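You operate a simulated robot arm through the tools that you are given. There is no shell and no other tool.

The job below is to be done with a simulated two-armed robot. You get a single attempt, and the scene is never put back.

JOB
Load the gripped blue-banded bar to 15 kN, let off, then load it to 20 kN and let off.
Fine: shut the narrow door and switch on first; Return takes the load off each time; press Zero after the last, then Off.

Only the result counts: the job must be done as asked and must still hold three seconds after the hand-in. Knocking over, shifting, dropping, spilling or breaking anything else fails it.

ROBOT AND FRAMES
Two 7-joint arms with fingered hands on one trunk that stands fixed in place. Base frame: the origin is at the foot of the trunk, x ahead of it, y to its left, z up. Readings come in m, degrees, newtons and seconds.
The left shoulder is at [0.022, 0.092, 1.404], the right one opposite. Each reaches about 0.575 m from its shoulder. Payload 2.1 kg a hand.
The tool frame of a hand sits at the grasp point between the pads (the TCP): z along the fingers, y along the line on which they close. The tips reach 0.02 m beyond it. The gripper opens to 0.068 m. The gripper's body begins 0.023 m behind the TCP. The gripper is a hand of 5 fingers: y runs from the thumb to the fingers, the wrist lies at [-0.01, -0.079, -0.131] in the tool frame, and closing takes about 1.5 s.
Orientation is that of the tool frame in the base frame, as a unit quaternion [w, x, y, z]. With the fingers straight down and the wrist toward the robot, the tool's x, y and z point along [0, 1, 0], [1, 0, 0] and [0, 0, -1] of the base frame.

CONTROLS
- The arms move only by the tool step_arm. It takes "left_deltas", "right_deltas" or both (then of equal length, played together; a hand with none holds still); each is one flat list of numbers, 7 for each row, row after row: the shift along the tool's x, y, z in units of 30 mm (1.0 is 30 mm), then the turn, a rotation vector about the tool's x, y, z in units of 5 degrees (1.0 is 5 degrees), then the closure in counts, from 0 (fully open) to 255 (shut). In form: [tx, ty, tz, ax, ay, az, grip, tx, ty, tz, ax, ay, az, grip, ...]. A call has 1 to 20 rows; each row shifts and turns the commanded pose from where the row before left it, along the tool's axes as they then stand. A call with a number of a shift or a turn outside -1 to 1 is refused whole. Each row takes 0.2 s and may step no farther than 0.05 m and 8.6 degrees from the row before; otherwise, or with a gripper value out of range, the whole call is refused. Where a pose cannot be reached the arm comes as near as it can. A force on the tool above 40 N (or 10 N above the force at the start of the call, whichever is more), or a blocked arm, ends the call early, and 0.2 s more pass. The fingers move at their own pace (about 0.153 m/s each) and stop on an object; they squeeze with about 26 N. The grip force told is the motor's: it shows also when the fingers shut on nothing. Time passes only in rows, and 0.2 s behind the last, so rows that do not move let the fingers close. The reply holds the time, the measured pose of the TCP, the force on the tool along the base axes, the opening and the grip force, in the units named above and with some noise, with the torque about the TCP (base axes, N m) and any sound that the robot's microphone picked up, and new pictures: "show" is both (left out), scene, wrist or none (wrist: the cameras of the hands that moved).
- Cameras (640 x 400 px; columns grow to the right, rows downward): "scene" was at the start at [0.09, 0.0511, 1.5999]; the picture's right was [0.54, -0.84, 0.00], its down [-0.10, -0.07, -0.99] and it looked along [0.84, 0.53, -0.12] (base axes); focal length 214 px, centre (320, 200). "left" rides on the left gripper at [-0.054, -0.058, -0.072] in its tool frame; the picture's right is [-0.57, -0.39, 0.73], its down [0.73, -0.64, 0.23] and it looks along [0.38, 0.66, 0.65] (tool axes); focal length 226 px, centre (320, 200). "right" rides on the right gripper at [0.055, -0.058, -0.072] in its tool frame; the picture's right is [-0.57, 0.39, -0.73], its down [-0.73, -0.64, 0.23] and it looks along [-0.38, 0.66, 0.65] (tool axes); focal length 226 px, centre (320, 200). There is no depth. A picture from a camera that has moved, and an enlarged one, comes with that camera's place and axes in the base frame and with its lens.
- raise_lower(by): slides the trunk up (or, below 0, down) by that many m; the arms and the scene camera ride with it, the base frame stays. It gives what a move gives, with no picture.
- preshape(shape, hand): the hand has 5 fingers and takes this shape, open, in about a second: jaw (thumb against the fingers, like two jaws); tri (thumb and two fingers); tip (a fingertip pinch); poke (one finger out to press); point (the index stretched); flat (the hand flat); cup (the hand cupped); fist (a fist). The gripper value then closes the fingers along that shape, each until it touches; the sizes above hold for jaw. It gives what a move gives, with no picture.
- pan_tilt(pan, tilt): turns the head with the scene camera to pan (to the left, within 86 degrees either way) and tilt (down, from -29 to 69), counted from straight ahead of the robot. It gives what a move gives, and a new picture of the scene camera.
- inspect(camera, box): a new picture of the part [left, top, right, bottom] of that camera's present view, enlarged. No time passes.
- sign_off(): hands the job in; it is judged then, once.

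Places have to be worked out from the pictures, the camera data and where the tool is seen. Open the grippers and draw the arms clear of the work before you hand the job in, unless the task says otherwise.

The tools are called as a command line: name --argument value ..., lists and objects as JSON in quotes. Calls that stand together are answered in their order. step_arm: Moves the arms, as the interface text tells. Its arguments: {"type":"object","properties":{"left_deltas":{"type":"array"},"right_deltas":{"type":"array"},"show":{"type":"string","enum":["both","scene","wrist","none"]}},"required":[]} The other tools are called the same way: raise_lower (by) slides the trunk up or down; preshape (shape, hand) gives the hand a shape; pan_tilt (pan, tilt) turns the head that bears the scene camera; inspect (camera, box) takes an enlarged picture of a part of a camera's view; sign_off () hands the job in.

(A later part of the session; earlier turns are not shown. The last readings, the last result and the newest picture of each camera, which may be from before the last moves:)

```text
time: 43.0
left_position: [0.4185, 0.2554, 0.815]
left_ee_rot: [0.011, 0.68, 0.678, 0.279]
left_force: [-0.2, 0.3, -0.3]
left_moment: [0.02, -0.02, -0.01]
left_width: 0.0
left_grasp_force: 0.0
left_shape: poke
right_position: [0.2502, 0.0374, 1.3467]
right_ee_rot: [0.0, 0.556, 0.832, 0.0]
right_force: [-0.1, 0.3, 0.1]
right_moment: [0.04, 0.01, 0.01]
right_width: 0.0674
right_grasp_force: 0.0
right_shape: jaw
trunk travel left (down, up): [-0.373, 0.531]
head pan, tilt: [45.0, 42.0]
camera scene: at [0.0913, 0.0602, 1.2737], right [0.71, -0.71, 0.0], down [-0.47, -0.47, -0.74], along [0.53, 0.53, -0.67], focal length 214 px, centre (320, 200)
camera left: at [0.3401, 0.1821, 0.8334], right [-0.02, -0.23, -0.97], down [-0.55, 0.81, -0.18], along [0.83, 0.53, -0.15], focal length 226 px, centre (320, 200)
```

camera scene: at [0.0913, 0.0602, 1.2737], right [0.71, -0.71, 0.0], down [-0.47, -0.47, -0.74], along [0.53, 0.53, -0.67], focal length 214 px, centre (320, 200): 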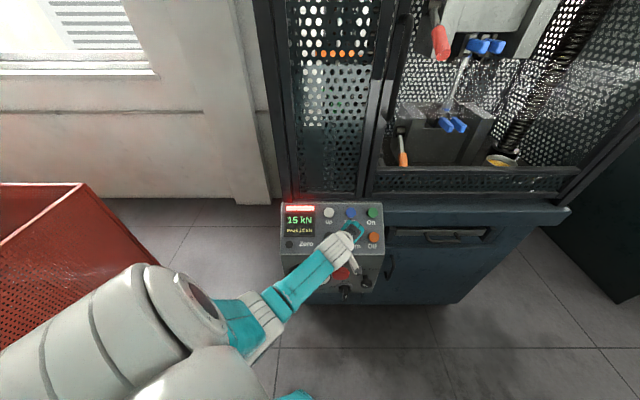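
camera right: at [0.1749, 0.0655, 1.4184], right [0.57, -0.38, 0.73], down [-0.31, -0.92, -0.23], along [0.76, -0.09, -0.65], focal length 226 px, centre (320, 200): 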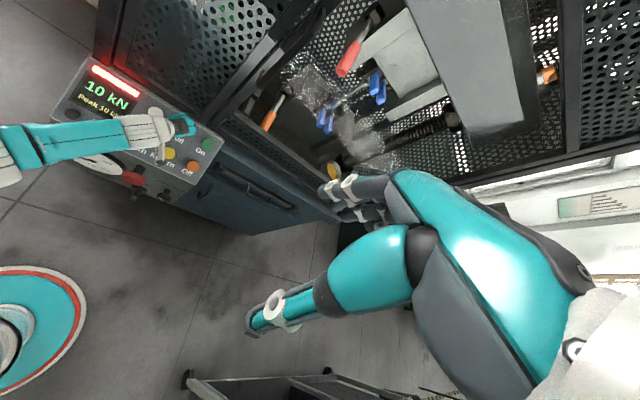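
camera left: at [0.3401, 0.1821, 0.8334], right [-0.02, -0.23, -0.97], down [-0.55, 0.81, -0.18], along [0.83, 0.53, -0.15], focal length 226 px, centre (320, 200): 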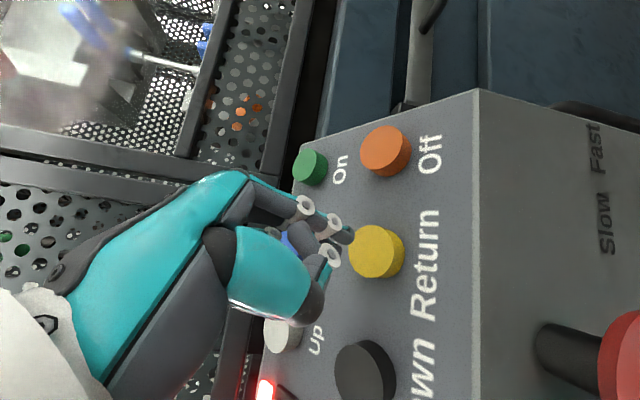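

Fingertip is about 2 cm above Return with a few mm lateral offset, which I correct while pressing. I hold briefly and watch the load.

step_arm --left_deltas '[-0.07, -0.14, 0.48, 0, 0, 0, 0, 0, 0, 0.3, 0, 0, 0, 0, 0, 0, 0, 0, 0, 0, 0]'

inspect --camera "right" --box '[40, 40, 240, 200]'

```text
time: 43.8
left_position: [0.4242, 0.263, 0.794]
left_ee_rot: [0.012, 0.679, 0.679, 0.279]
left_force: [-0.4, -0.4, 2.7]
left_moment: [0.0, 0.02, -0.03]
left_width: 0.0
left_grasp_force: 0.0
left_shape: poke
right_position: [0.2503, 0.0376, 1.347]
right_ee_rot: [0.0, 0.556, 0.831, 0.0]
right_force: [-0.4, 0.1, 0.0]
right_moment: [0.0, -0.01, -0.02]
right_width: 0.0679
right_grasp_force: 0.2
right_shape: jaw
trunk travel left (down, up): [-0.373, 0.531]
head pan, tilt: [45.0, 42.0]
heard: click
camera scene: at [0.0912, 0.0599, 1.2737], right [0.71, -0.71, 0.0], down [-0.47, -0.47, -0.74], along [0.53, 0.53, -0.67], focal length 214 px, centre (320, 200)
camera left: at [0.3463, 0.1891, 0.8112], right [-0.02, -0.23, -0.97], down [-0.55, 0.81, -0.18], along [0.83, 0.53, -0.15], focal length 226 px, centre (320, 200)
```

scene: 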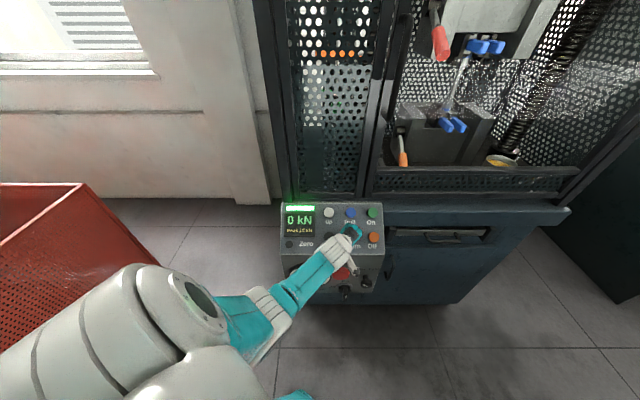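
left: 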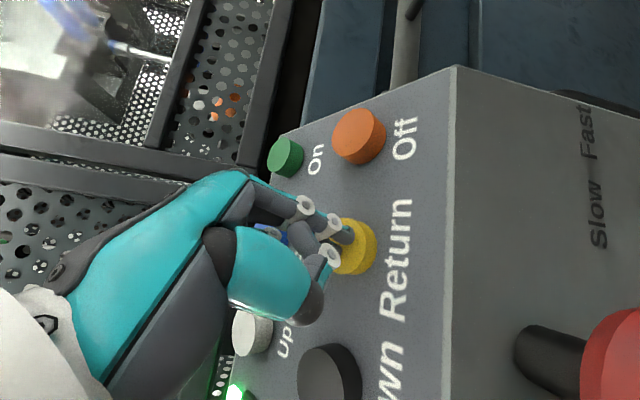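

```text
2.50 times, centred on (140, 120) of right
camera zoom: at [0.1748, 0.0654, 1.4184], right [0.57, -0.38, 0.73], down [-0.31, -0.92, -0.23], along [0.76, -0.09, -0.65], focal length 565 px, centre (770, 400)
```

zoom: 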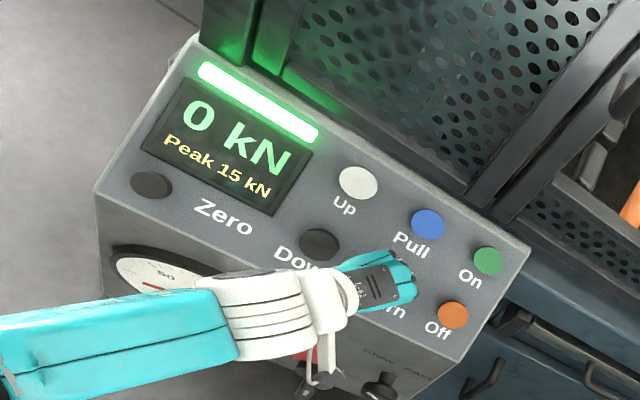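

Return worked: 0 kN, peak 15 kN retained. I go back over Pull.

step_arm --left_deltas '[0, 0, -0.95, 0, 0, 0, 0, 0.573, 0.592, 0.1, 0, 0, 0, 0, 0.573, 0.592, 0.1, 0, 0, 0, 0, 0.573, 0.592, 0.1, 0, 0, 0, 0]'

```text
time: 44.8
left_position: [0.4598, 0.2985, 0.8494]
left_ee_rot: [0.011, 0.679, 0.679, 0.279]
left_force: [-0.5, -0.3, -0.3]
left_moment: [0.01, -0.04, 0.02]
left_width: 0.0002
left_grasp_force: 0.1
left_shape: poke
right_position: [0.2507, 0.0364, 1.3466]
right_ee_rot: [0.001, 0.555, 0.832, 0.001]
right_force: [-0.4, 0.6, -0.5]
right_moment: [0.01, 0.0, 0.02]
right_width: 0.0675
right_grasp_force: 0.2
right_shape: jaw
trunk travel left (down, up): [-0.373, 0.531]
head pan, tilt: [45.0, 42.0]
camera scene: at [0.0914, 0.0602, 1.2737], right [0.71, -0.71, 0.0], down [-0.47, -0.47, -0.74], along [0.53, 0.53, -0.67], focal length 214 px, centre (320, 200)
camera left: at [0.3825, 0.2258, 0.8673], right [-0.02, -0.23, -0.97], down [-0.55, 0.81, -0.18], along [0.83, 0.53, -0.15], focal length 226 px, centre (320, 200)
```

scene: 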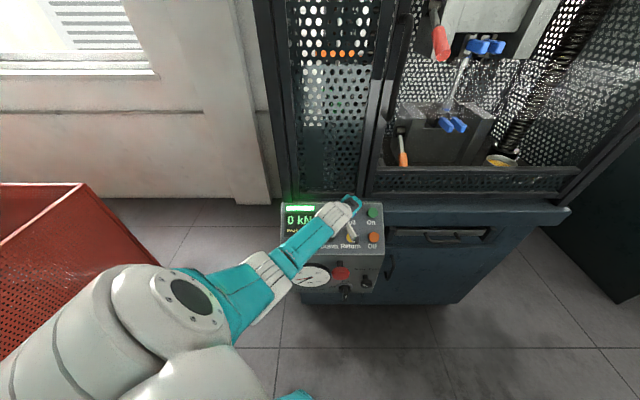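
left: 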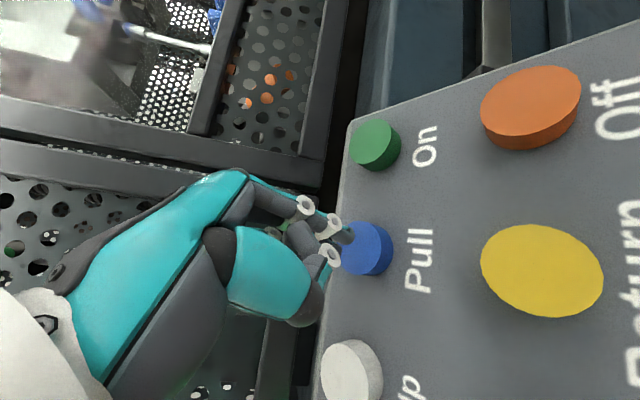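

Lined up on Pull again. I press, hold three rows and release in one call, which should give one 5 kN step.

step_arm --left_deltas '[0, 0, 0.45, 0, 0, 0, 0, 0, 0, 0.31, 0, 0, 0, 0, 0, 0, 0, 0, 0, 0, 0, 0, 0, 0, 0, 0, 0, 0, 0, 0, 0, 0, 0, 0, 0, 0, 0, -0.4, 0, 0, 0, 0]' --show "none"

inspect --camera "right" --box '[40, 40, 240, 200]'

```text
time: 46.2
left_position: [0.4629, 0.3024, 0.8369]
left_ee_rot: [0.009, 0.68, 0.679, 0.277]
left_force: [-1.5, -0.9, 1.7]
left_moment: [0.01, 0.01, 0.04]
left_width: 0.0
left_grasp_force: 0.0
left_shape: poke
right_position: [0.2498, 0.0369, 1.3477]
right_ee_rot: [0.0, 0.555, 0.832, 0.001]
right_force: [-0.9, -0.5, 0.1]
right_moment: [0.01, -0.02, -0.02]
right_width: 0.0676
right_grasp_force: 0.1
right_shape: jaw
trunk travel left (down, up): [-0.373, 0.531]
head pan, tilt: [45.0, 42.0]
heard: click
```

```text
2.50 times, centred on (140, 120) of right
camera zoom: at [0.1748, 0.0655, 1.418], right [0.57, -0.38, 0.73], down [-0.31, -0.92, -0.23], along [0.76, -0.09, -0.65], focal length 565 px, centre (770, 400)
```

zoom: 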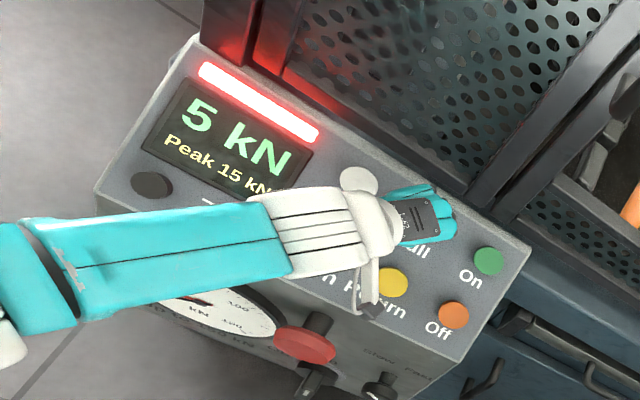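

One press gave 5 kN as expected. I repeat it.

step_arm --left_deltas '[0, 0, 0.4, 0, 0, 0, 0, 0, 0, 0, 0, 0, 0, 0, 0, 0, 0, 0, 0, 0, 0, 0, 0, 0, 0, 0, 0, 0, 0, 0, -0.45, 0, 0, 0, 0]' --show "none"

inspect --camera "right" --box '[40, 40, 240, 200]'

```text
time: 47.4
left_position: [0.4634, 0.3023, 0.8396]
left_ee_rot: [0.009, 0.68, 0.679, 0.277]
left_force: [0.0, 0.0, 0.4]
left_moment: [0.01, 0.0, 0.0]
left_width: 0.0
left_grasp_force: 0.1
left_shape: poke
right_position: [0.2504, 0.0369, 1.3469]
right_ee_rot: [0.001, 0.556, 0.831, 0.0]
right_force: [0.8, 0.4, 0.7]
right_moment: [0.0, 0.0, -0.01]
right_width: 0.0678
right_grasp_force: 0.1
right_shape: jaw
trunk travel left (down, up): [-0.373, 0.531]
head pan, tilt: [45.0, 42.0]
```

```text
2.50 times, centred on (140, 120) of right
camera zoom: at [0.1748, 0.0655, 1.418], right [0.57, -0.38, 0.73], down [-0.31, -0.92, -0.23], along [0.76, -0.09, -0.65], focal length 565 px, centre (770, 400)
```

zoom: 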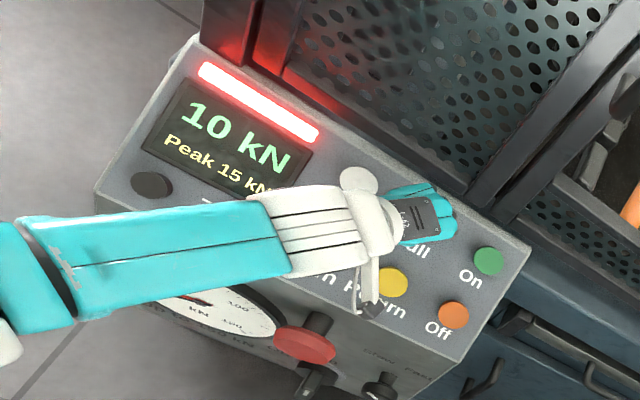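

10 kN now. No second click was heard, so the button had stayed partly down. To learn whether load moves in exact 5 kN steps, I zoom on the gauge.

inspect --camera "scene" --box '[300, 268, 316, 286]'

inspect --camera "scene" --box '[294, 252, 334, 292]'

```text
16.00 times, centred on (308, 277) of scene
camera zoom: at [0.0911, 0.06, 1.2733], right [0.71, -0.71, 0.0], down [-0.47, -0.47, -0.74], along [0.53, 0.53, -0.67], focal length 3432 px, centre (512, -1032)
```

zoom: 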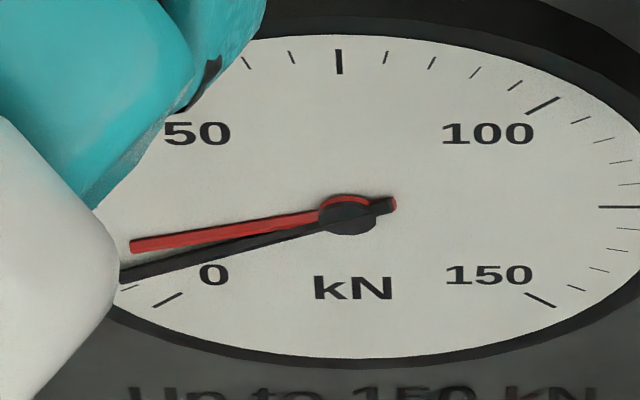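

```text
10.00 times, centred on (314, 272) of scene
camera zoom: at [0.0911, 0.06, 1.2733], right [0.71, -0.71, 0.0], down [-0.47, -0.47, -0.74], along [0.53, 0.53, -0.67], focal length 2145 px, centre (380, -520)
```

zoom: 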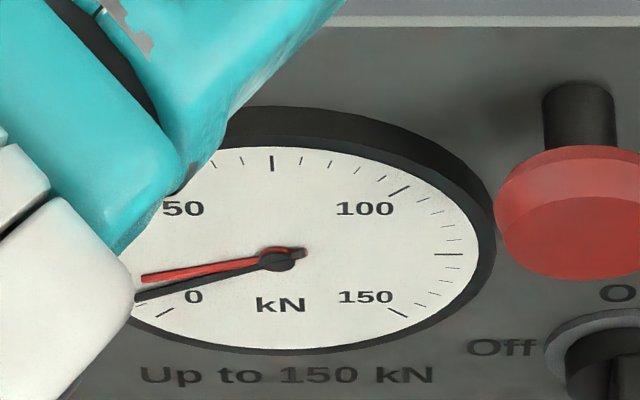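

The black needle shows about 9–10 kN and the red drag needle about 15, consistent with steps. I give the next single press, releasing a bit further.

step_arm --left_deltas '[0, 0, 0.45, 0, 0, 0, 0, 0, 0, 0, 0, 0, 0, 0, 0, 0, 0, 0, 0, 0, 0, 0, 0, -0.55, 0, 0, 0, 0]' --show "none"

inspect --camera "right" --box '[40, 40, 240, 200]'

inspect --camera "scene" --box '[300, 268, 316, 286]'

```text
time: 48.4
left_position: [0.462, 0.3001, 0.8417]
left_ee_rot: [0.009, 0.68, 0.679, 0.278]
left_force: [-1.7, -0.3, 0.4]
left_moment: [0.01, 0.0, 0.0]
left_width: 0.0001
left_grasp_force: 0.0
left_shape: poke
right_position: [0.251, 0.0367, 1.3468]
right_ee_rot: [0.001, 0.556, 0.831, 0.001]
right_force: [-0.1, 0.1, -0.2]
right_moment: [0.02, -0.02, 0.02]
right_width: 0.0675
right_grasp_force: 0.1
right_shape: jaw
trunk travel left (down, up): [-0.373, 0.531]
head pan, tilt: [45.0, 42.0]
heard: click
```

```text
2.50 times, centred on (140, 120) of right
camera zoom: at [0.1747, 0.0654, 1.4181], right [0.57, -0.38, 0.73], down [-0.31, -0.92, -0.23], along [0.76, -0.09, -0.65], focal length 565 px, centre (770, 400)
```

zoom: 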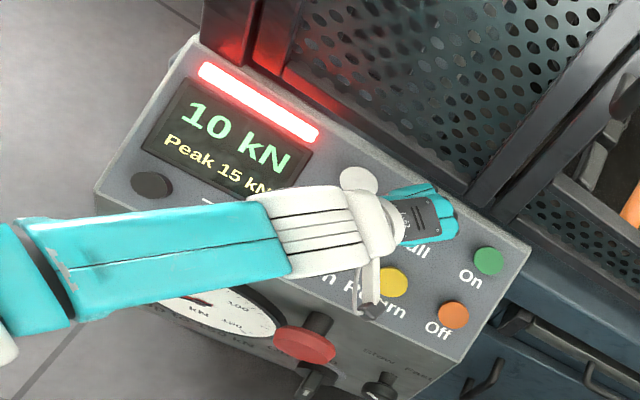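

```text
16.00 times, centred on (308, 277) of scene
camera zoom: at [0.0911, 0.0599, 1.2734], right [0.71, -0.71, 0.0], down [-0.47, -0.47, -0.74], along [0.53, 0.53, -0.67], focal length 3432 px, centre (512, -1032)
```

zoom: 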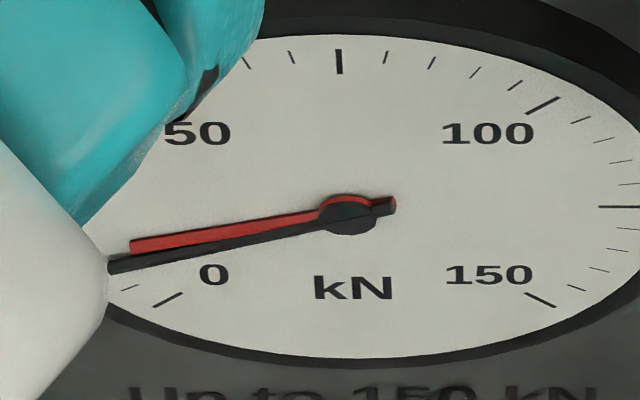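

Display stayed at 10 while the needle moved, so the load is continuous and the display is coarse. I zoom in hard on the needles and ticks to calibrate.

inspect --camera "scene" --box '[300, 274, 312, 285]'

inspect --camera "right" --box '[80, 145, 140, 190]'

```text
16.00 times, centred on (306, 280) of scene
camera zoom: at [0.0911, 0.0599, 1.2734], right [0.71, -0.71, 0.0], down [-0.47, -0.47, -0.74], along [0.53, 0.53, -0.67], focal length 3432 px, centre (544, -1072)
```

zoom: 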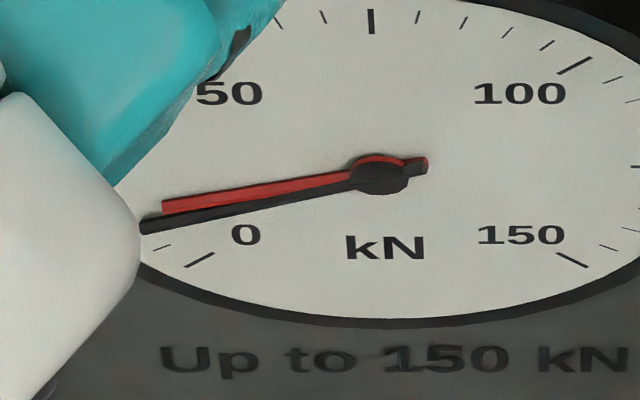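

```text
8.89 times, centred on (110, 168) of right
camera zoom: at [0.1747, 0.0654, 1.4181], right [0.57, -0.38, 0.73], down [-0.31, -0.92, -0.23], along [0.76, -0.09, -0.65], focal length 2009 px, centre (2187, 489)
```

zoom: 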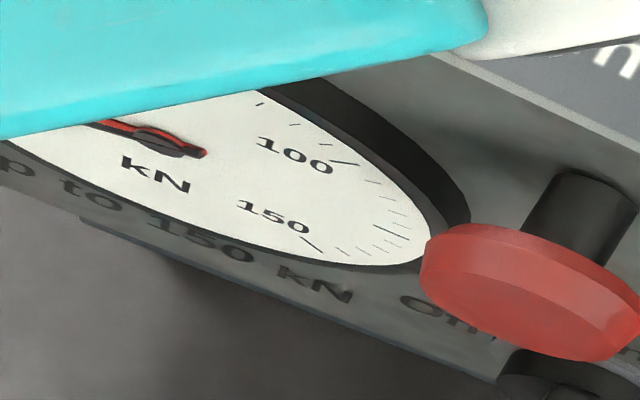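

The dial's left side is hidden by the arm. I lift the hand away for a full view of the dial to get an exact reading.

step_arm --left_deltas '[0, 0, -0.6, 0, 0, 0, 0, 0.303, 0.35, -0.907, 0, 0, 0, 0, 0.303, 0.35, -0.907, 0, 0, 0, 0, 0.303, 0.35, -0.907, 0, 0, 0, 0, 0.303, 0.35, -0.907, 0, 0, 0, 0]' --show "scene"

inspect --camera "scene" --box '[292, 268, 312, 284]'

inspect --camera "right" --box '[40, 40, 240, 200]'

```text
time: 49.6
left_position: [0.4471, 0.2851, 0.9799]
left_ee_rot: [0.01, 0.679, 0.679, 0.279]
left_force: [-0.8, 0.0, -0.4]
left_moment: [0.0, 0.0, 0.03]
left_width: 0.0
left_grasp_force: 0.1
left_shape: poke
right_position: [0.2497, 0.0368, 1.3467]
right_ee_rot: [0.0, 0.556, 0.831, 0.0]
right_force: [0.5, 0.1, 0.2]
right_moment: [-0.01, -0.02, -0.02]
right_width: 0.0678
right_grasp_force: 0.2
right_shape: jaw
trunk travel left (down, up): [-0.373, 0.531]
head pan, tilt: [45.0, 42.0]
camera scene: at [0.0914, 0.0602, 1.2737], right [0.71, -0.71, 0.0], down [-0.47, -0.47, -0.74], along [0.53, 0.53, -0.67], focal length 214 px, centre (320, 200)
```

scene: 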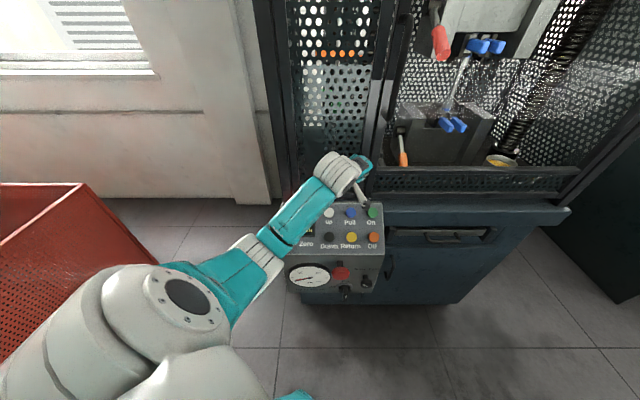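

```text
16.00 times, centred on (302, 276) of scene
camera zoom: at [0.0914, 0.0602, 1.2737], right [0.71, -0.71, 0.0], down [-0.47, -0.47, -0.74], along [0.53, 0.53, -0.67], focal length 3432 px, centre (608, -1016)
```

zoom: 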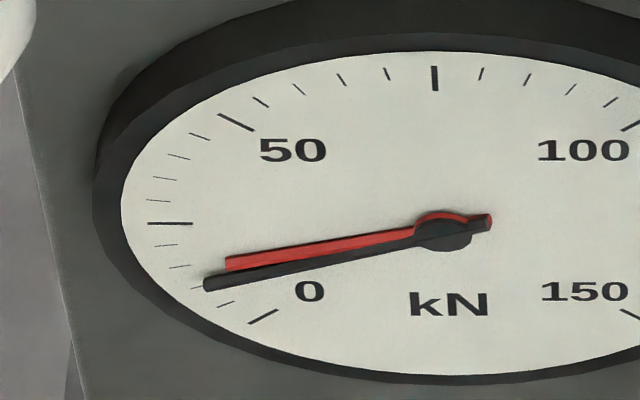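

```text
2.50 times, centred on (140, 120) of right
camera zoom: at [0.175, 0.0657, 1.4183], right [0.57, -0.38, 0.73], down [-0.31, -0.92, -0.23], along [0.76, -0.09, -0.65], focal length 565 px, centre (770, 400)
```

zoom: 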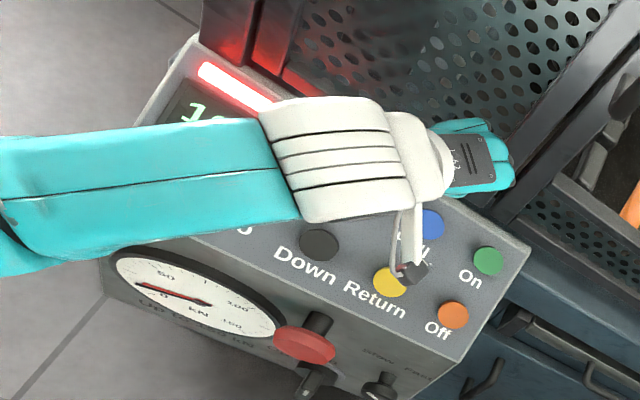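

Reading ticks directly: needle now ≈ 12.3 kN and the red drag needle (first peak) ≈ 15.2 kN, so the gauge is a usable fine readout. I go back to Pull, hold four rows (expect about +5 kN), release, and lift again to read.

step_arm --left_deltas '[-0.303, -0.35, 0.907, 0, 0, 0, 0, -0.303, -0.35, 0.907, 0, 0, 0, 0, -0.303, -0.35, 0.907, 0, 0, 0, 0, -0.303, -0.35, 0.907, 0, 0, 0, 0, 0, 0, 0.6, 0, 0, 0, 0, 0, 0, 0.55, 0, 0, 0, 0, 0, 0, 0, 0, 0, 0, 0, 0, 0, 0, 0, 0, 0, 0, 0, 0, 0, 0, 0, 0, 0, 0, 0, 0, 0, 0, 0, 0, 0, 0, -0.6, 0, 0, 0, 0, 0, 0, -0.55, 0, 0, 0, 0, 0.303, 0.35, -0.907, 0, 0, 0, 0, 0.303, 0.35, -0.907, 0, 0, 0, 0, 0.303, 0.35, -0.907, 0, 0, 0, 0, 0.303, 0.35, -0.907, 0, 0, 0, 0]' --show "scene"

inspect --camera "scene" --box '[292, 268, 312, 284]'

inspect --camera "right" --box '[40, 40, 240, 200]'

```text
time: 51.2
left_position: [0.4691, 0.3045, 0.8348]
left_ee_rot: [0.017, 0.679, 0.676, 0.285]
left_force: [-16.3, -12.5, 20.7]
left_moment: [0.0, 0.13, 0.05]
left_width: 0.0
left_grasp_force: 0.1
left_shape: poke
right_position: [0.2466, 0.0343, 1.3498]
right_ee_rot: [0.0, 0.556, 0.831, 0.002]
right_force: [0.5, 0.0, 0.7]
right_moment: [-0.04, 0.02, 0.01]
right_width: 0.0675
right_grasp_force: 0.0
right_shape: jaw
trunk travel left (down, up): [-0.373, 0.531]
head pan, tilt: [45.0, 42.0]
heard: click
stopped in row 8 (left hand): the force on the tool passed its limit at 41 N (the readings are from after the stop); the commanded pose is now the measured one
camera scene: at [0.0871, 0.0573, 1.2742], right [0.71, -0.71, 0.0], down [-0.47, -0.47, -0.75], along [0.53, 0.53, -0.67], focal length 214 px, centre (320, 200)
```

scene: 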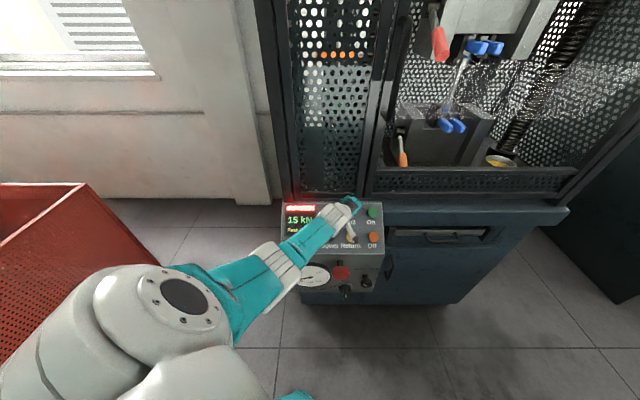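

```text
16.00 times, centred on (302, 276) of scene
camera zoom: at [0.0871, 0.0573, 1.2742], right [0.71, -0.71, 0.0], down [-0.47, -0.47, -0.75], along [0.53, 0.53, -0.67], focal length 3432 px, centre (608, -1016)
```

zoom: 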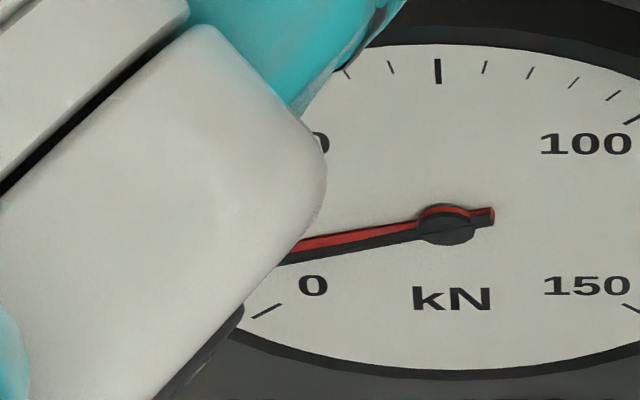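

```text
2.50 times, centred on (140, 120) of right
camera zoom: at [0.1703, 0.0624, 1.4193], right [0.57, -0.38, 0.73], down [-0.31, -0.92, -0.23], along [0.76, -0.09, -0.64], focal length 565 px, centre (770, 400)
```

zoom: 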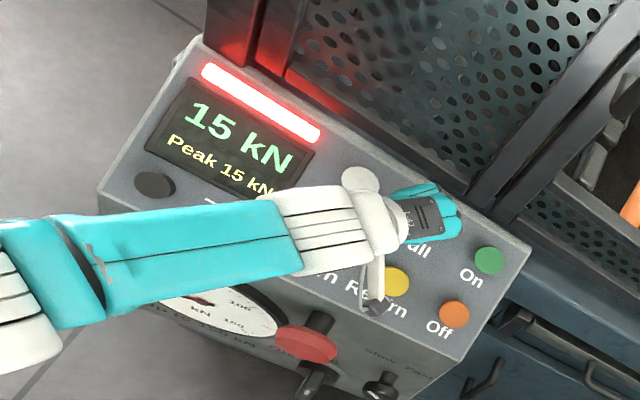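

The force limit stopped the call with the button still pressed; the display reads 15 and the black needle is near the red. I release and lift to read.

step_arm --left_deltas '[0, 0, -0.6, 0, 0, 0, 0, 0, 0, -0.55, 0, 0, 0, 0, 0.303, 0.35, -0.907, 0, 0, 0, 0, 0.303, 0.35, -0.907, 0, 0, 0, 0, 0.303, 0.35, -0.907, 0, 0, 0, 0, 0.303, 0.35, -0.907, 0, 0, 0, 0]' --show "none"

inspect --camera "scene" --box '[292, 268, 312, 284]'

inspect --camera "right" --box '[40, 40, 240, 200]'

```text
time: 52.6
left_position: [0.448, 0.2858, 0.9816]
left_ee_rot: [0.015, 0.679, 0.678, 0.282]
left_force: [-0.4, 0.0, 0.0]
left_moment: [-0.02, -0.03, 0.01]
left_width: 0.0
left_grasp_force: 0.0
left_shape: poke
right_position: [0.2503, 0.0362, 1.3469]
right_ee_rot: [0.0, 0.555, 0.832, 0.0]
right_force: [0.0, -0.3, 0.0]
right_moment: [0.0, 0.06, 0.01]
right_width: 0.0677
right_grasp_force: 0.1
right_shape: jaw
trunk travel left (down, up): [-0.373, 0.531]
head pan, tilt: [45.0, 42.0]
```

```text
16.00 times, centred on (302, 276) of scene
camera zoom: at [0.0914, 0.0602, 1.2737], right [0.71, -0.71, 0.0], down [-0.47, -0.47, -0.74], along [0.53, 0.53, -0.67], focal length 3432 px, centre (608, -1016)
```

zoom: 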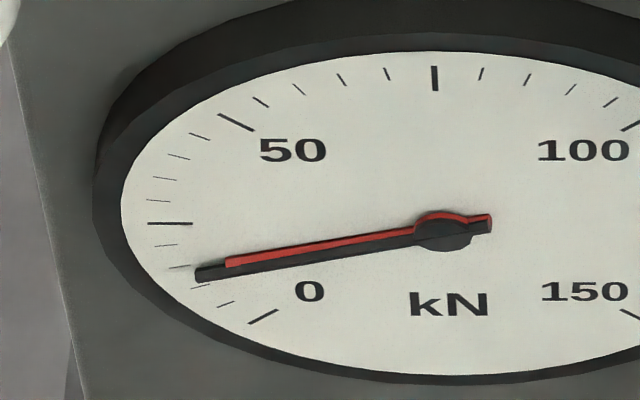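

```text
2.50 times, centred on (140, 120) of right
camera zoom: at [0.175, 0.0657, 1.4184], right [0.57, -0.38, 0.73], down [-0.31, -0.92, -0.23], along [0.76, -0.09, -0.65], focal length 565 px, centre (770, 400)
```

zoom: 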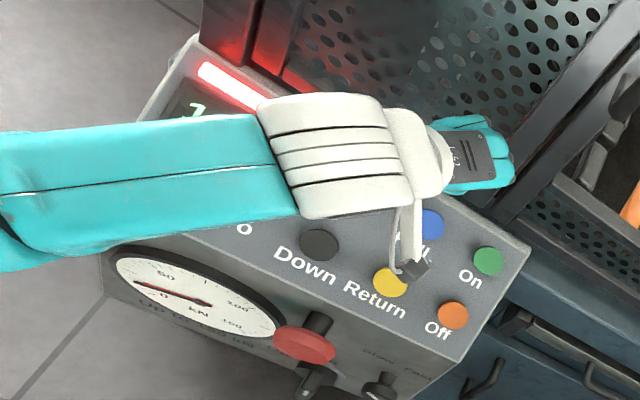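

The needle now reads about 15.0 (slightly below the red 15.4), display 15. I press again for a short hold (expect about +3 kN), release, and read again.

step_arm --left_deltas '[-0.303, -0.35, 0.907, 0, 0, 0, 0, -0.303, -0.35, 0.907, 0, 0, 0, 0, -0.303, -0.35, 0.907, 0, 0, 0, 0, -0.303, -0.35, 0.907, 0, 0, 0, 0, 0, 0, 0.55, 0, 0, 0, 0, 0, 0, 0.63, 0, 0, 0, 0, 0, 0, 0, 0, 0, 0, 0, 0, 0, 0, 0, 0, 0, 0, 0, 0, -0.63, 0, 0, 0, 0, 0, 0, -0.55, 0, 0, 0, 0, 0.303, 0.35, -0.907, 0, 0, 0, 0, 0.303, 0.35, -0.907, 0, 0, 0, 0, 0.303, 0.35, -0.907, 0, 0, 0, 0, 0.303, 0.35, -0.907, 0, 0, 0, 0]' --show "none"

inspect --camera "scene" --box '[292, 268, 312, 284]'

inspect --camera "right" --box '[40, 40, 240, 200]'

```text
time: 55.6
left_position: [0.449, 0.285, 0.9809]
left_ee_rot: [0.014, 0.679, 0.678, 0.282]
left_force: [-0.3, -0.6, 0.4]
left_moment: [-0.02, 0.0, 0.02]
left_width: 0.0
left_grasp_force: 0.0
left_shape: poke
right_position: [0.2518, 0.0367, 1.3471]
right_ee_rot: [0.001, 0.555, 0.832, 0.0]
right_force: [-0.1, -0.3, -0.5]
right_moment: [0.01, 0.02, -0.03]
right_width: 0.0675
right_grasp_force: 0.1
right_shape: jaw
trunk travel left (down, up): [-0.373, 0.531]
head pan, tilt: [45.0, 42.0]
heard: click
```

```text
16.00 times, centred on (302, 276) of scene
camera zoom: at [0.0914, 0.0602, 1.2737], right [0.71, -0.71, 0.0], down [-0.47, -0.47, -0.74], along [0.53, 0.53, -0.67], focal length 3432 px, centre (608, -1016)
```

zoom: 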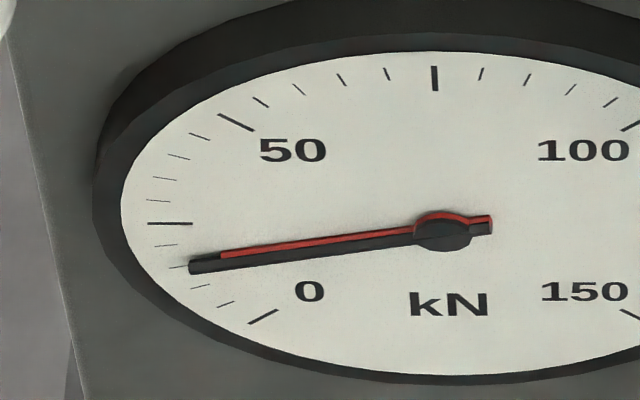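

```text
2.50 times, centred on (140, 120) of right
camera zoom: at [0.1751, 0.0657, 1.4184], right [0.57, -0.38, 0.73], down [-0.31, -0.92, -0.23], along [0.76, -0.09, -0.65], focal length 565 px, centre (770, 400)
```

zoom: 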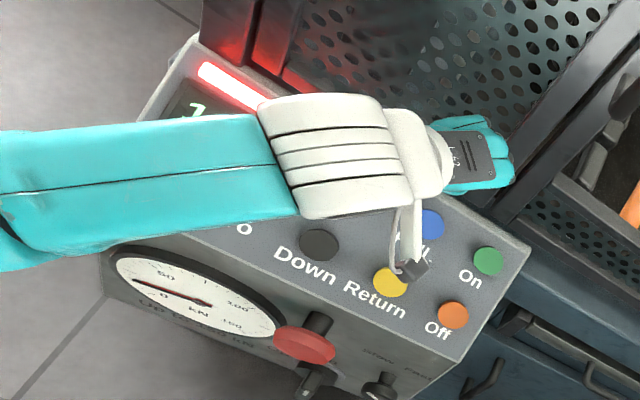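

The needle moved to about 17.2 kN (+2.2 for this press). I repeat the same press, expecting about 19.4.

step_arm --left_deltas '[-0.303, -0.35, 0.907, 0, 0, 0, 0, -0.303, -0.35, 0.907, 0, 0, 0, 0, -0.303, -0.35, 0.907, 0, 0, 0, 0, -0.303, -0.35, 0.907, 0, 0, 0, 0, 0, 0, 0.55, 0, 0, 0, 0, 0, 0, 0.63, 0, 0, 0, 0, 0, 0, 0, 0, 0, 0, 0, 0, 0, 0, 0, 0, 0, 0, 0, 0, -0.63, 0, 0, 0, 0, 0, 0, -0.55, 0, 0, 0, 0]' --show "none"

inspect --camera "right" --box '[40, 40, 240, 200]'

step_arm --left_deltas '[0.303, 0.35, -0.907, 0, 0, 0, 0, 0.303, 0.35, -0.907, 0, 0, 0, 0, 0.303, 0.35, -0.907, 0, 0, 0, 0, 0.303, 0.35, -0.907, 0, 0, 0, 0]' --show "none"

inspect --camera "scene" --box '[292, 268, 312, 284]'

```text
time: 57.4
left_position: [0.4709, 0.3047, 0.8349]
left_ee_rot: [0.02, 0.677, 0.676, 0.289]
left_force: [-16.7, -13.3, 22.5]
left_moment: [-0.07, 0.1, 0.03]
left_width: 0.0001
left_grasp_force: 0.0
left_shape: poke
right_position: [0.2475, 0.034, 1.3479]
right_ee_rot: [0.0, 0.556, 0.831, 0.002]
right_force: [0.1, -0.6, -0.8]
right_moment: [-0.01, 0.0, -0.03]
right_width: 0.0676
right_grasp_force: 0.1
right_shape: jaw
trunk travel left (down, up): [-0.373, 0.531]
head pan, tilt: [45.0, 42.0]
heard: click
stopped in row 8 (left hand): the force on the tool passed its limit at 41 N (the readings are from after the stop); the commanded pose is now the measured one
```

```text
2.50 times, centred on (140, 120) of right
camera zoom: at [0.1702, 0.0621, 1.4192], right [0.57, -0.38, 0.73], down [-0.31, -0.92, -0.23], along [0.76, -0.09, -0.64], focal length 565 px, centre (770, 400)
```

zoom: 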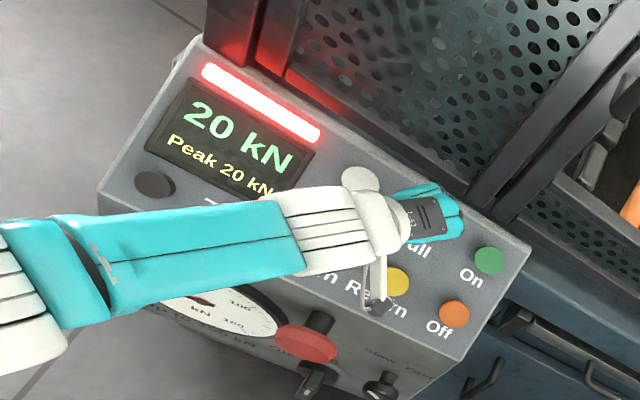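

```text
time: 58.4
left_position: [0.4669, 0.2962, 0.9508]
left_ee_rot: [0.017, 0.678, 0.677, 0.285]
left_force: [0.6, 0.4, -0.6]
left_moment: [0.01, 0.04, 0.01]
left_width: 0.0
left_grasp_force: 0.1
left_shape: poke
right_position: [0.2498, 0.0371, 1.3472]
right_ee_rot: [0.0, 0.556, 0.831, 0.0]
right_force: [-0.2, 0.1, 0.7]
right_moment: [0.03, -0.01, -0.01]
right_width: 0.0679
right_grasp_force: 0.1
right_shape: jaw
trunk travel left (down, up): [-0.373, 0.531]
head pan, tilt: [45.0, 42.0]
```

```text
16.00 times, centred on (302, 276) of scene
camera zoom: at [0.0914, 0.0602, 1.2737], right [0.71, -0.71, 0.0], down [-0.47, -0.47, -0.74], along [0.53, 0.53, -0.67], focal length 3432 px, centre (608, -1016)
```

zoom: 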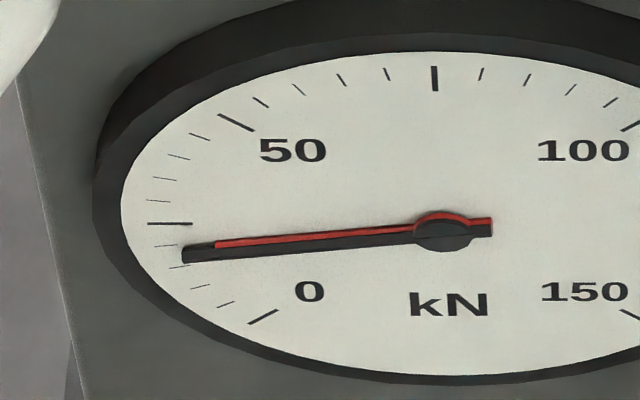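

The needle tip sits at the 20 kN mark and the display showed 20, peak 20; the finger is already off the button. Next I move over Return.

step_arm --left_deltas '[-0.708, -0.83, 0.6375, 0, 0, 0, 0, -0.708, -0.83, 0.6375, 0, 0, 0, 0, -0.708, -0.83, 0.6375, 0, 0, 0, 0, -0.708, -0.83, 0.6375, 0, 0, 0, 0]'

inspect --camera "right" --box '[40, 40, 240, 200]'

```text
time: 59.4
left_position: [0.4123, 0.2546, 0.815]
left_ee_rot: [0.019, 0.68, 0.676, 0.284]
left_force: [-0.2, 0.3, -0.5]
left_moment: [0.03, -0.01, 0.01]
left_width: 0.0
left_grasp_force: 0.1
left_shape: poke
right_position: [0.2505, 0.038, 1.3466]
right_ee_rot: [-0.001, 0.555, 0.832, 0.0]
right_force: [-0.1, 0.4, -0.5]
right_moment: [-0.01, -0.02, -0.01]
right_width: 0.0679
right_grasp_force: 0.1
right_shape: jaw
trunk travel left (down, up): [-0.373, 0.531]
head pan, tilt: [45.0, 42.0]
camera scene: at [0.0913, 0.0601, 1.2737], right [0.71, -0.71, 0.0], down [-0.47, -0.47, -0.74], along [0.53, 0.53, -0.67], focal length 214 px, centre (320, 200)
camera left: at [0.3345, 0.1824, 0.8329], right [-0.01, -0.23, -0.97], down [-0.54, 0.82, -0.19], along [0.84, 0.53, -0.13], focal length 226 px, centre (320, 200)
```

scene: 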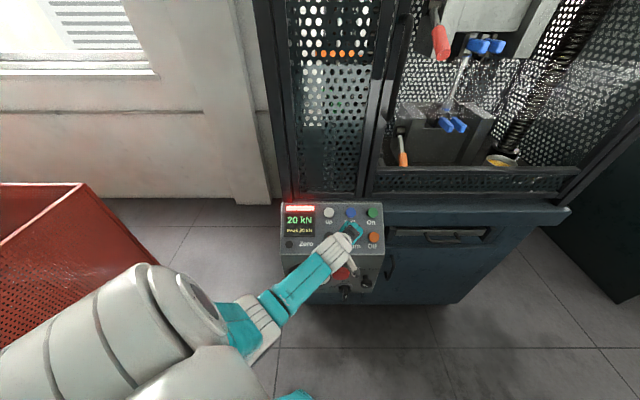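
left: 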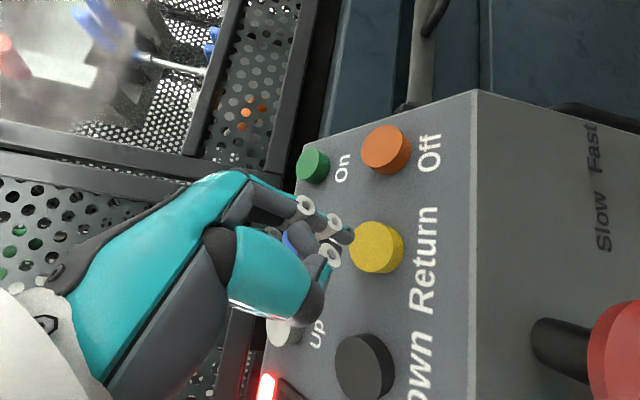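

```text
2.50 times, centred on (140, 120) of right
camera zoom: at [0.175, 0.0656, 1.4184], right [0.57, -0.38, 0.73], down [-0.31, -0.92, -0.23], along [0.76, -0.09, -0.65], focal length 565 px, centre (770, 400)
```

zoom: 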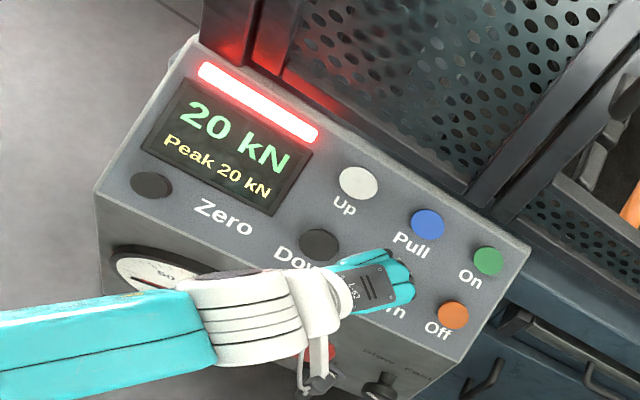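

Display: 20 kN, peak 20 kN. I press Return.

step_arm --left_deltas '[-0.02, 0.03, 0.55, 0, 0, 0, 0, 0, 0.02, 0.3, 0, 0, 0, 0, 0, 0, 0, 0, 0, 0, 0]' --show "wrist"

inspect --camera "right" --box '[40, 40, 240, 200]'

```text
time: 60.2
left_position: [0.4228, 0.2639, 0.7969]
left_ee_rot: [0.017, 0.678, 0.677, 0.286]
left_force: [-0.9, -0.4, 0.8]
left_moment: [0.04, 0.01, 0.04]
left_width: 0.0
left_grasp_force: 0.1
left_shape: poke
right_position: [0.2512, 0.0366, 1.3465]
right_ee_rot: [0.0, 0.556, 0.831, 0.0]
right_force: [-0.3, 0.7, 0.1]
right_moment: [0.03, -0.01, 0.0]
right_width: 0.0678
right_grasp_force: 0.0
right_shape: jaw
trunk travel left (down, up): [-0.373, 0.531]
head pan, tilt: [45.0, 42.0]
camera left: at [0.3456, 0.1911, 0.8135], right [-0.01, -0.23, -0.97], down [-0.54, 0.82, -0.19], along [0.84, 0.53, -0.13], focal length 226 px, centre (320, 200)
```

left: 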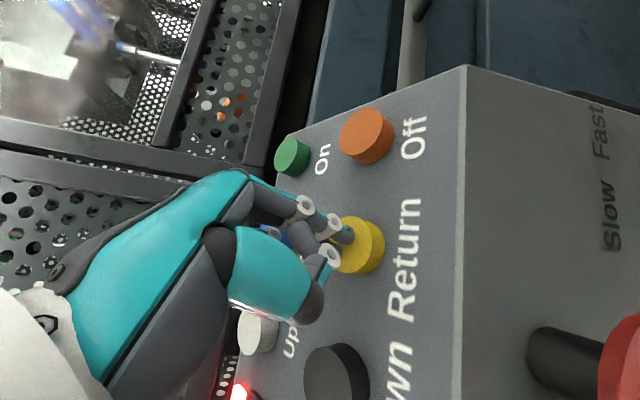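

```text
2.50 times, centred on (140, 120) of right
camera zoom: at [0.1749, 0.0656, 1.4184], right [0.57, -0.38, 0.73], down [-0.31, -0.92, -0.23], along [0.76, -0.09, -0.65], focal length 565 px, centre (770, 400)
```

zoom: 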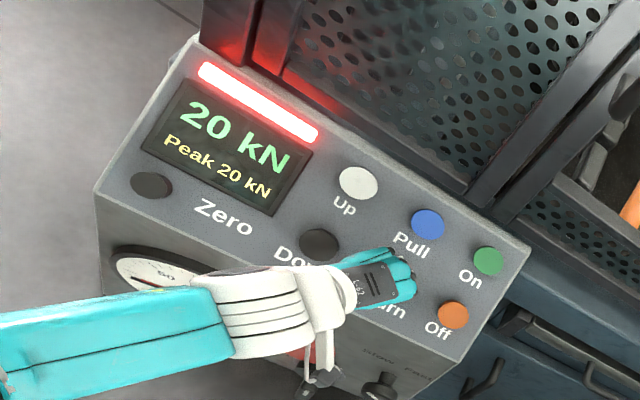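

Not yet in contact (force near zero, no click). I press a few millimetres deeper.

step_arm --left_deltas '[0, -0.05, 0.13, 0, 0, 0, 0, 0, 0, 0.05, 0, 0, 0, 0, 0, 0, 0, 0, 0, 0, 0]' --show "wrist"

inspect --camera "right" --box '[40, 40, 240, 200]'

```text
time: 61.0
left_position: [0.4256, 0.2657, 0.7914]
left_ee_rot: [0.018, 0.679, 0.676, 0.286]
left_force: [-2.5, -2.7, 7.1]
left_moment: [0.08, -0.04, 0.03]
left_width: 0.0
left_grasp_force: 0.0
left_shape: poke
right_position: [0.2493, 0.0363, 1.3481]
right_ee_rot: [0.0, 0.555, 0.832, 0.0]
right_force: [-0.7, -0.4, -0.2]
right_moment: [-0.01, -0.02, -0.03]
right_width: 0.0677
right_grasp_force: 0.1
right_shape: jaw
trunk travel left (down, up): [-0.373, 0.531]
head pan, tilt: [45.0, 42.0]
heard: click
camera left: at [0.3463, 0.1931, 0.809], right [-0.01, -0.23, -0.97], down [-0.54, 0.82, -0.19], along [0.84, 0.53, -0.13], focal length 226 px, centre (320, 200)
```

left: 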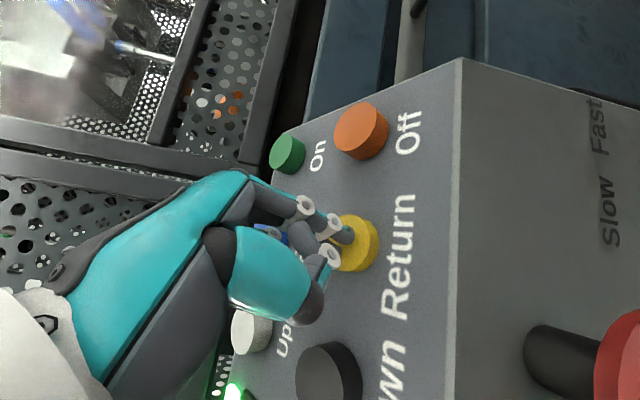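

```text
2.50 times, centred on (140, 120) of right
camera zoom: at [0.1742, 0.0651, 1.4186], right [0.57, -0.38, 0.73], down [-0.31, -0.92, -0.23], along [0.76, -0.09, -0.65], focal length 565 px, centre (770, 400)
```

zoom: 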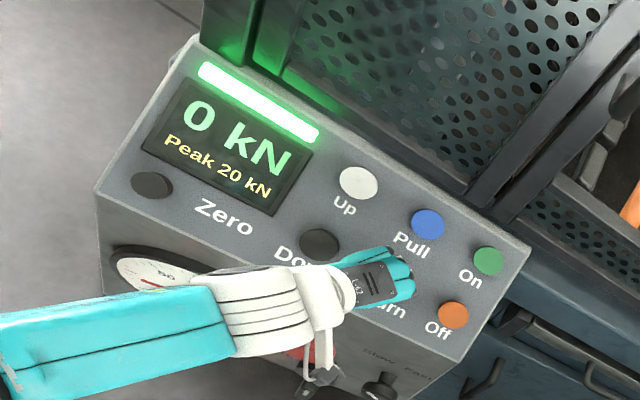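

Load is off again: 0 kN, peak 20. I lift off and travel to above Zero at the panel's left.

step_arm --left_deltas '[0, 0, -0.9, 0, 0, 0, 0, 0, 0, -0.8, 0, 0, 0, 0, 0.745, -0.924, -0.138, 0, 0, 0, 0, 0.745, -0.924, -0.138, 0, 0, 0, 0, 0.745, -0.924, -0.138, 0, 0, 0, 0, 0.745, -0.924, -0.138, 0, 0, 0, 0, 0.745, -0.924, -0.138, 0, 0, 0, 0]'

```text
time: 62.6
left_position: [0.2602, 0.3559, 0.835]
left_ee_rot: [0.018, 0.68, 0.676, 0.284]
left_force: [0.1, 0.0, -1.0]
left_moment: [0.01, 0.01, -0.02]
left_width: 0.0
left_grasp_force: 0.1
left_shape: poke
right_position: [0.2509, 0.036, 1.3467]
right_ee_rot: [0.0, 0.555, 0.832, 0.0]
right_force: [0.2, 0.0, -0.1]
right_moment: [-0.01, 0.0, 0.01]
right_width: 0.068
right_grasp_force: 0.0
right_shape: jaw
trunk travel left (down, up): [-0.373, 0.531]
head pan, tilt: [45.0, 42.0]
camera scene: at [0.0912, 0.0602, 1.2737], right [0.71, -0.71, 0.0], down [-0.47, -0.47, -0.74], along [0.53, 0.53, -0.67], focal length 214 px, centre (320, 200)
camera left: at [0.182, 0.2834, 0.8521], right [-0.01, -0.23, -0.97], down [-0.54, 0.82, -0.19], along [0.84, 0.53, -0.13], focal length 226 px, centre (320, 200)
```

scene: 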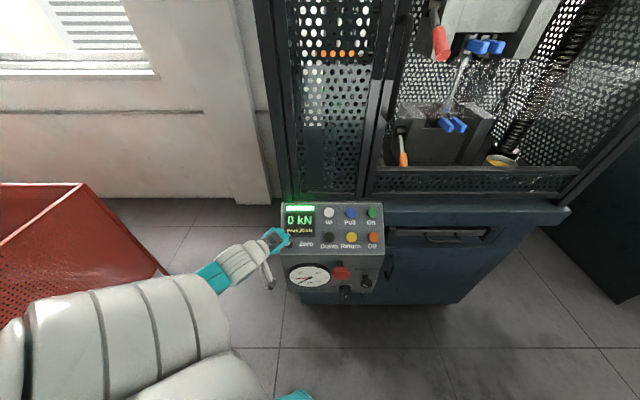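
left: 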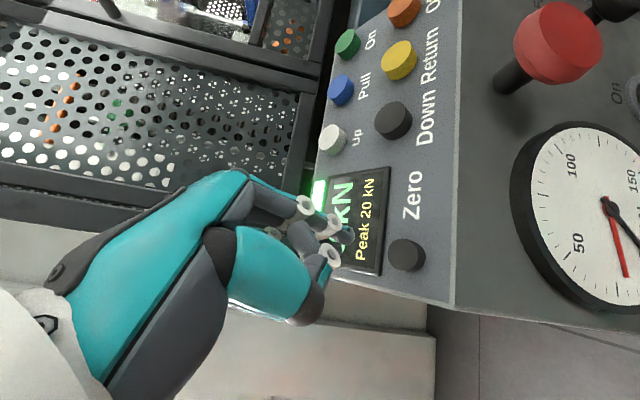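

The left camera shows Zero clearly at about [0.291, 0.383, 0.765], black needle back near 0. I close in to about 1.3 cm.

step_arm --left_deltas '[-0.04, -0.04, 0.8, 0, 0, 0, 0, -0.04, -0.04, 0.8, 0, 0, 0, 0]' --show "wrist"

```text
time: 63.2
left_position: [0.2792, 0.3702, 0.7915]
left_ee_rot: [0.017, 0.679, 0.676, 0.286]
left_force: [-0.2, 0.0, 0.5]
left_moment: [-0.05, 0.0, 0.01]
left_width: 0.0001
left_grasp_force: 0.0
left_shape: poke
right_position: [0.2502, 0.0355, 1.3462]
right_ee_rot: [0.0, 0.555, 0.832, 0.0]
right_force: [-0.6, -0.2, 0.5]
right_moment: [0.0, 0.0, 0.0]
right_width: 0.0673
right_grasp_force: 0.1
right_shape: jaw
trunk travel left (down, up): [-0.373, 0.531]
head pan, tilt: [45.0, 42.0]
camera left: at [0.201, 0.2977, 0.8102], right [-0.01, -0.23, -0.97], down [-0.54, 0.82, -0.19], along [0.84, 0.53, -0.13], focal length 226 px, centre (320, 200)
```

left: 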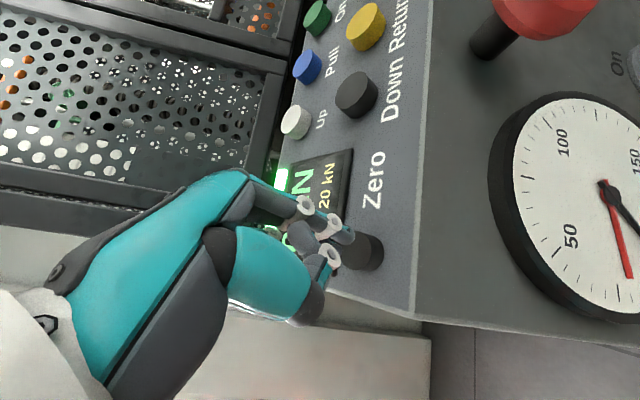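

Aligned on Zero. I press it.

step_arm --left_deltas '[0, 0, 0.4, 0, 0, 0, 0, 0, 0, 0.15, 0, 0, 0, 0, 0, 0, 0.07, 0, 0, 0, 0]' --show "wrist"

inspect --camera "right" --box '[40, 40, 240, 200]'

```text
time: 64.0
left_position: [0.2864, 0.378, 0.7781]
left_ee_rot: [0.017, 0.678, 0.677, 0.286]
left_force: [-2.2, -2.4, 2.9]
left_moment: [0.0, 0.0, 0.02]
left_width: 0.0
left_grasp_force: 0.0
left_shape: poke
right_position: [0.25, 0.0363, 1.3471]
right_ee_rot: [0.0, 0.556, 0.831, 0.0]
right_force: [-0.1, 0.5, 0.1]
right_moment: [-0.01, 0.04, -0.02]
right_width: 0.0677
right_grasp_force: 0.0
right_shape: jaw
trunk travel left (down, up): [-0.373, 0.531]
head pan, tilt: [45.0, 42.0]
heard: click
camera left: at [0.2075, 0.305, 0.7957], right [-0.01, -0.23, -0.97], down [-0.54, 0.82, -0.19], along [0.84, 0.53, -0.13], focal length 226 px, centre (320, 200)
```

left: 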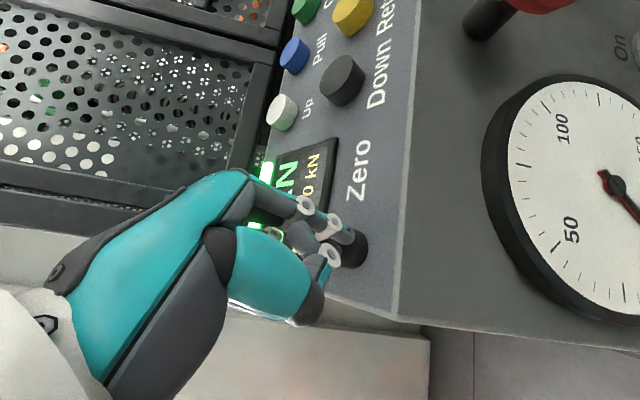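

```text
2.50 times, centred on (140, 120) of right
camera zoom: at [0.1746, 0.0651, 1.4185], right [0.57, -0.38, 0.73], down [-0.31, -0.92, -0.23], along [0.76, -0.09, -0.65], focal length 565 px, centre (770, 400)
```

zoom: 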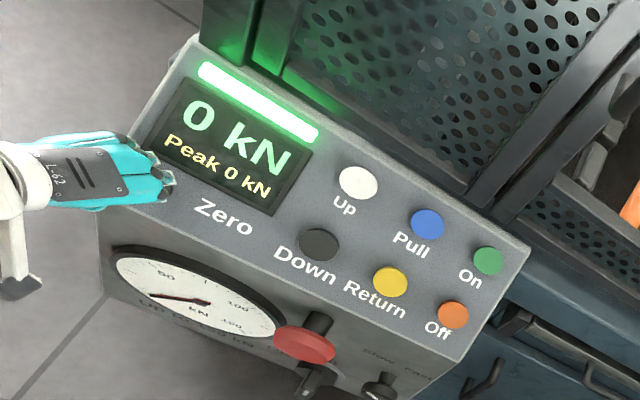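

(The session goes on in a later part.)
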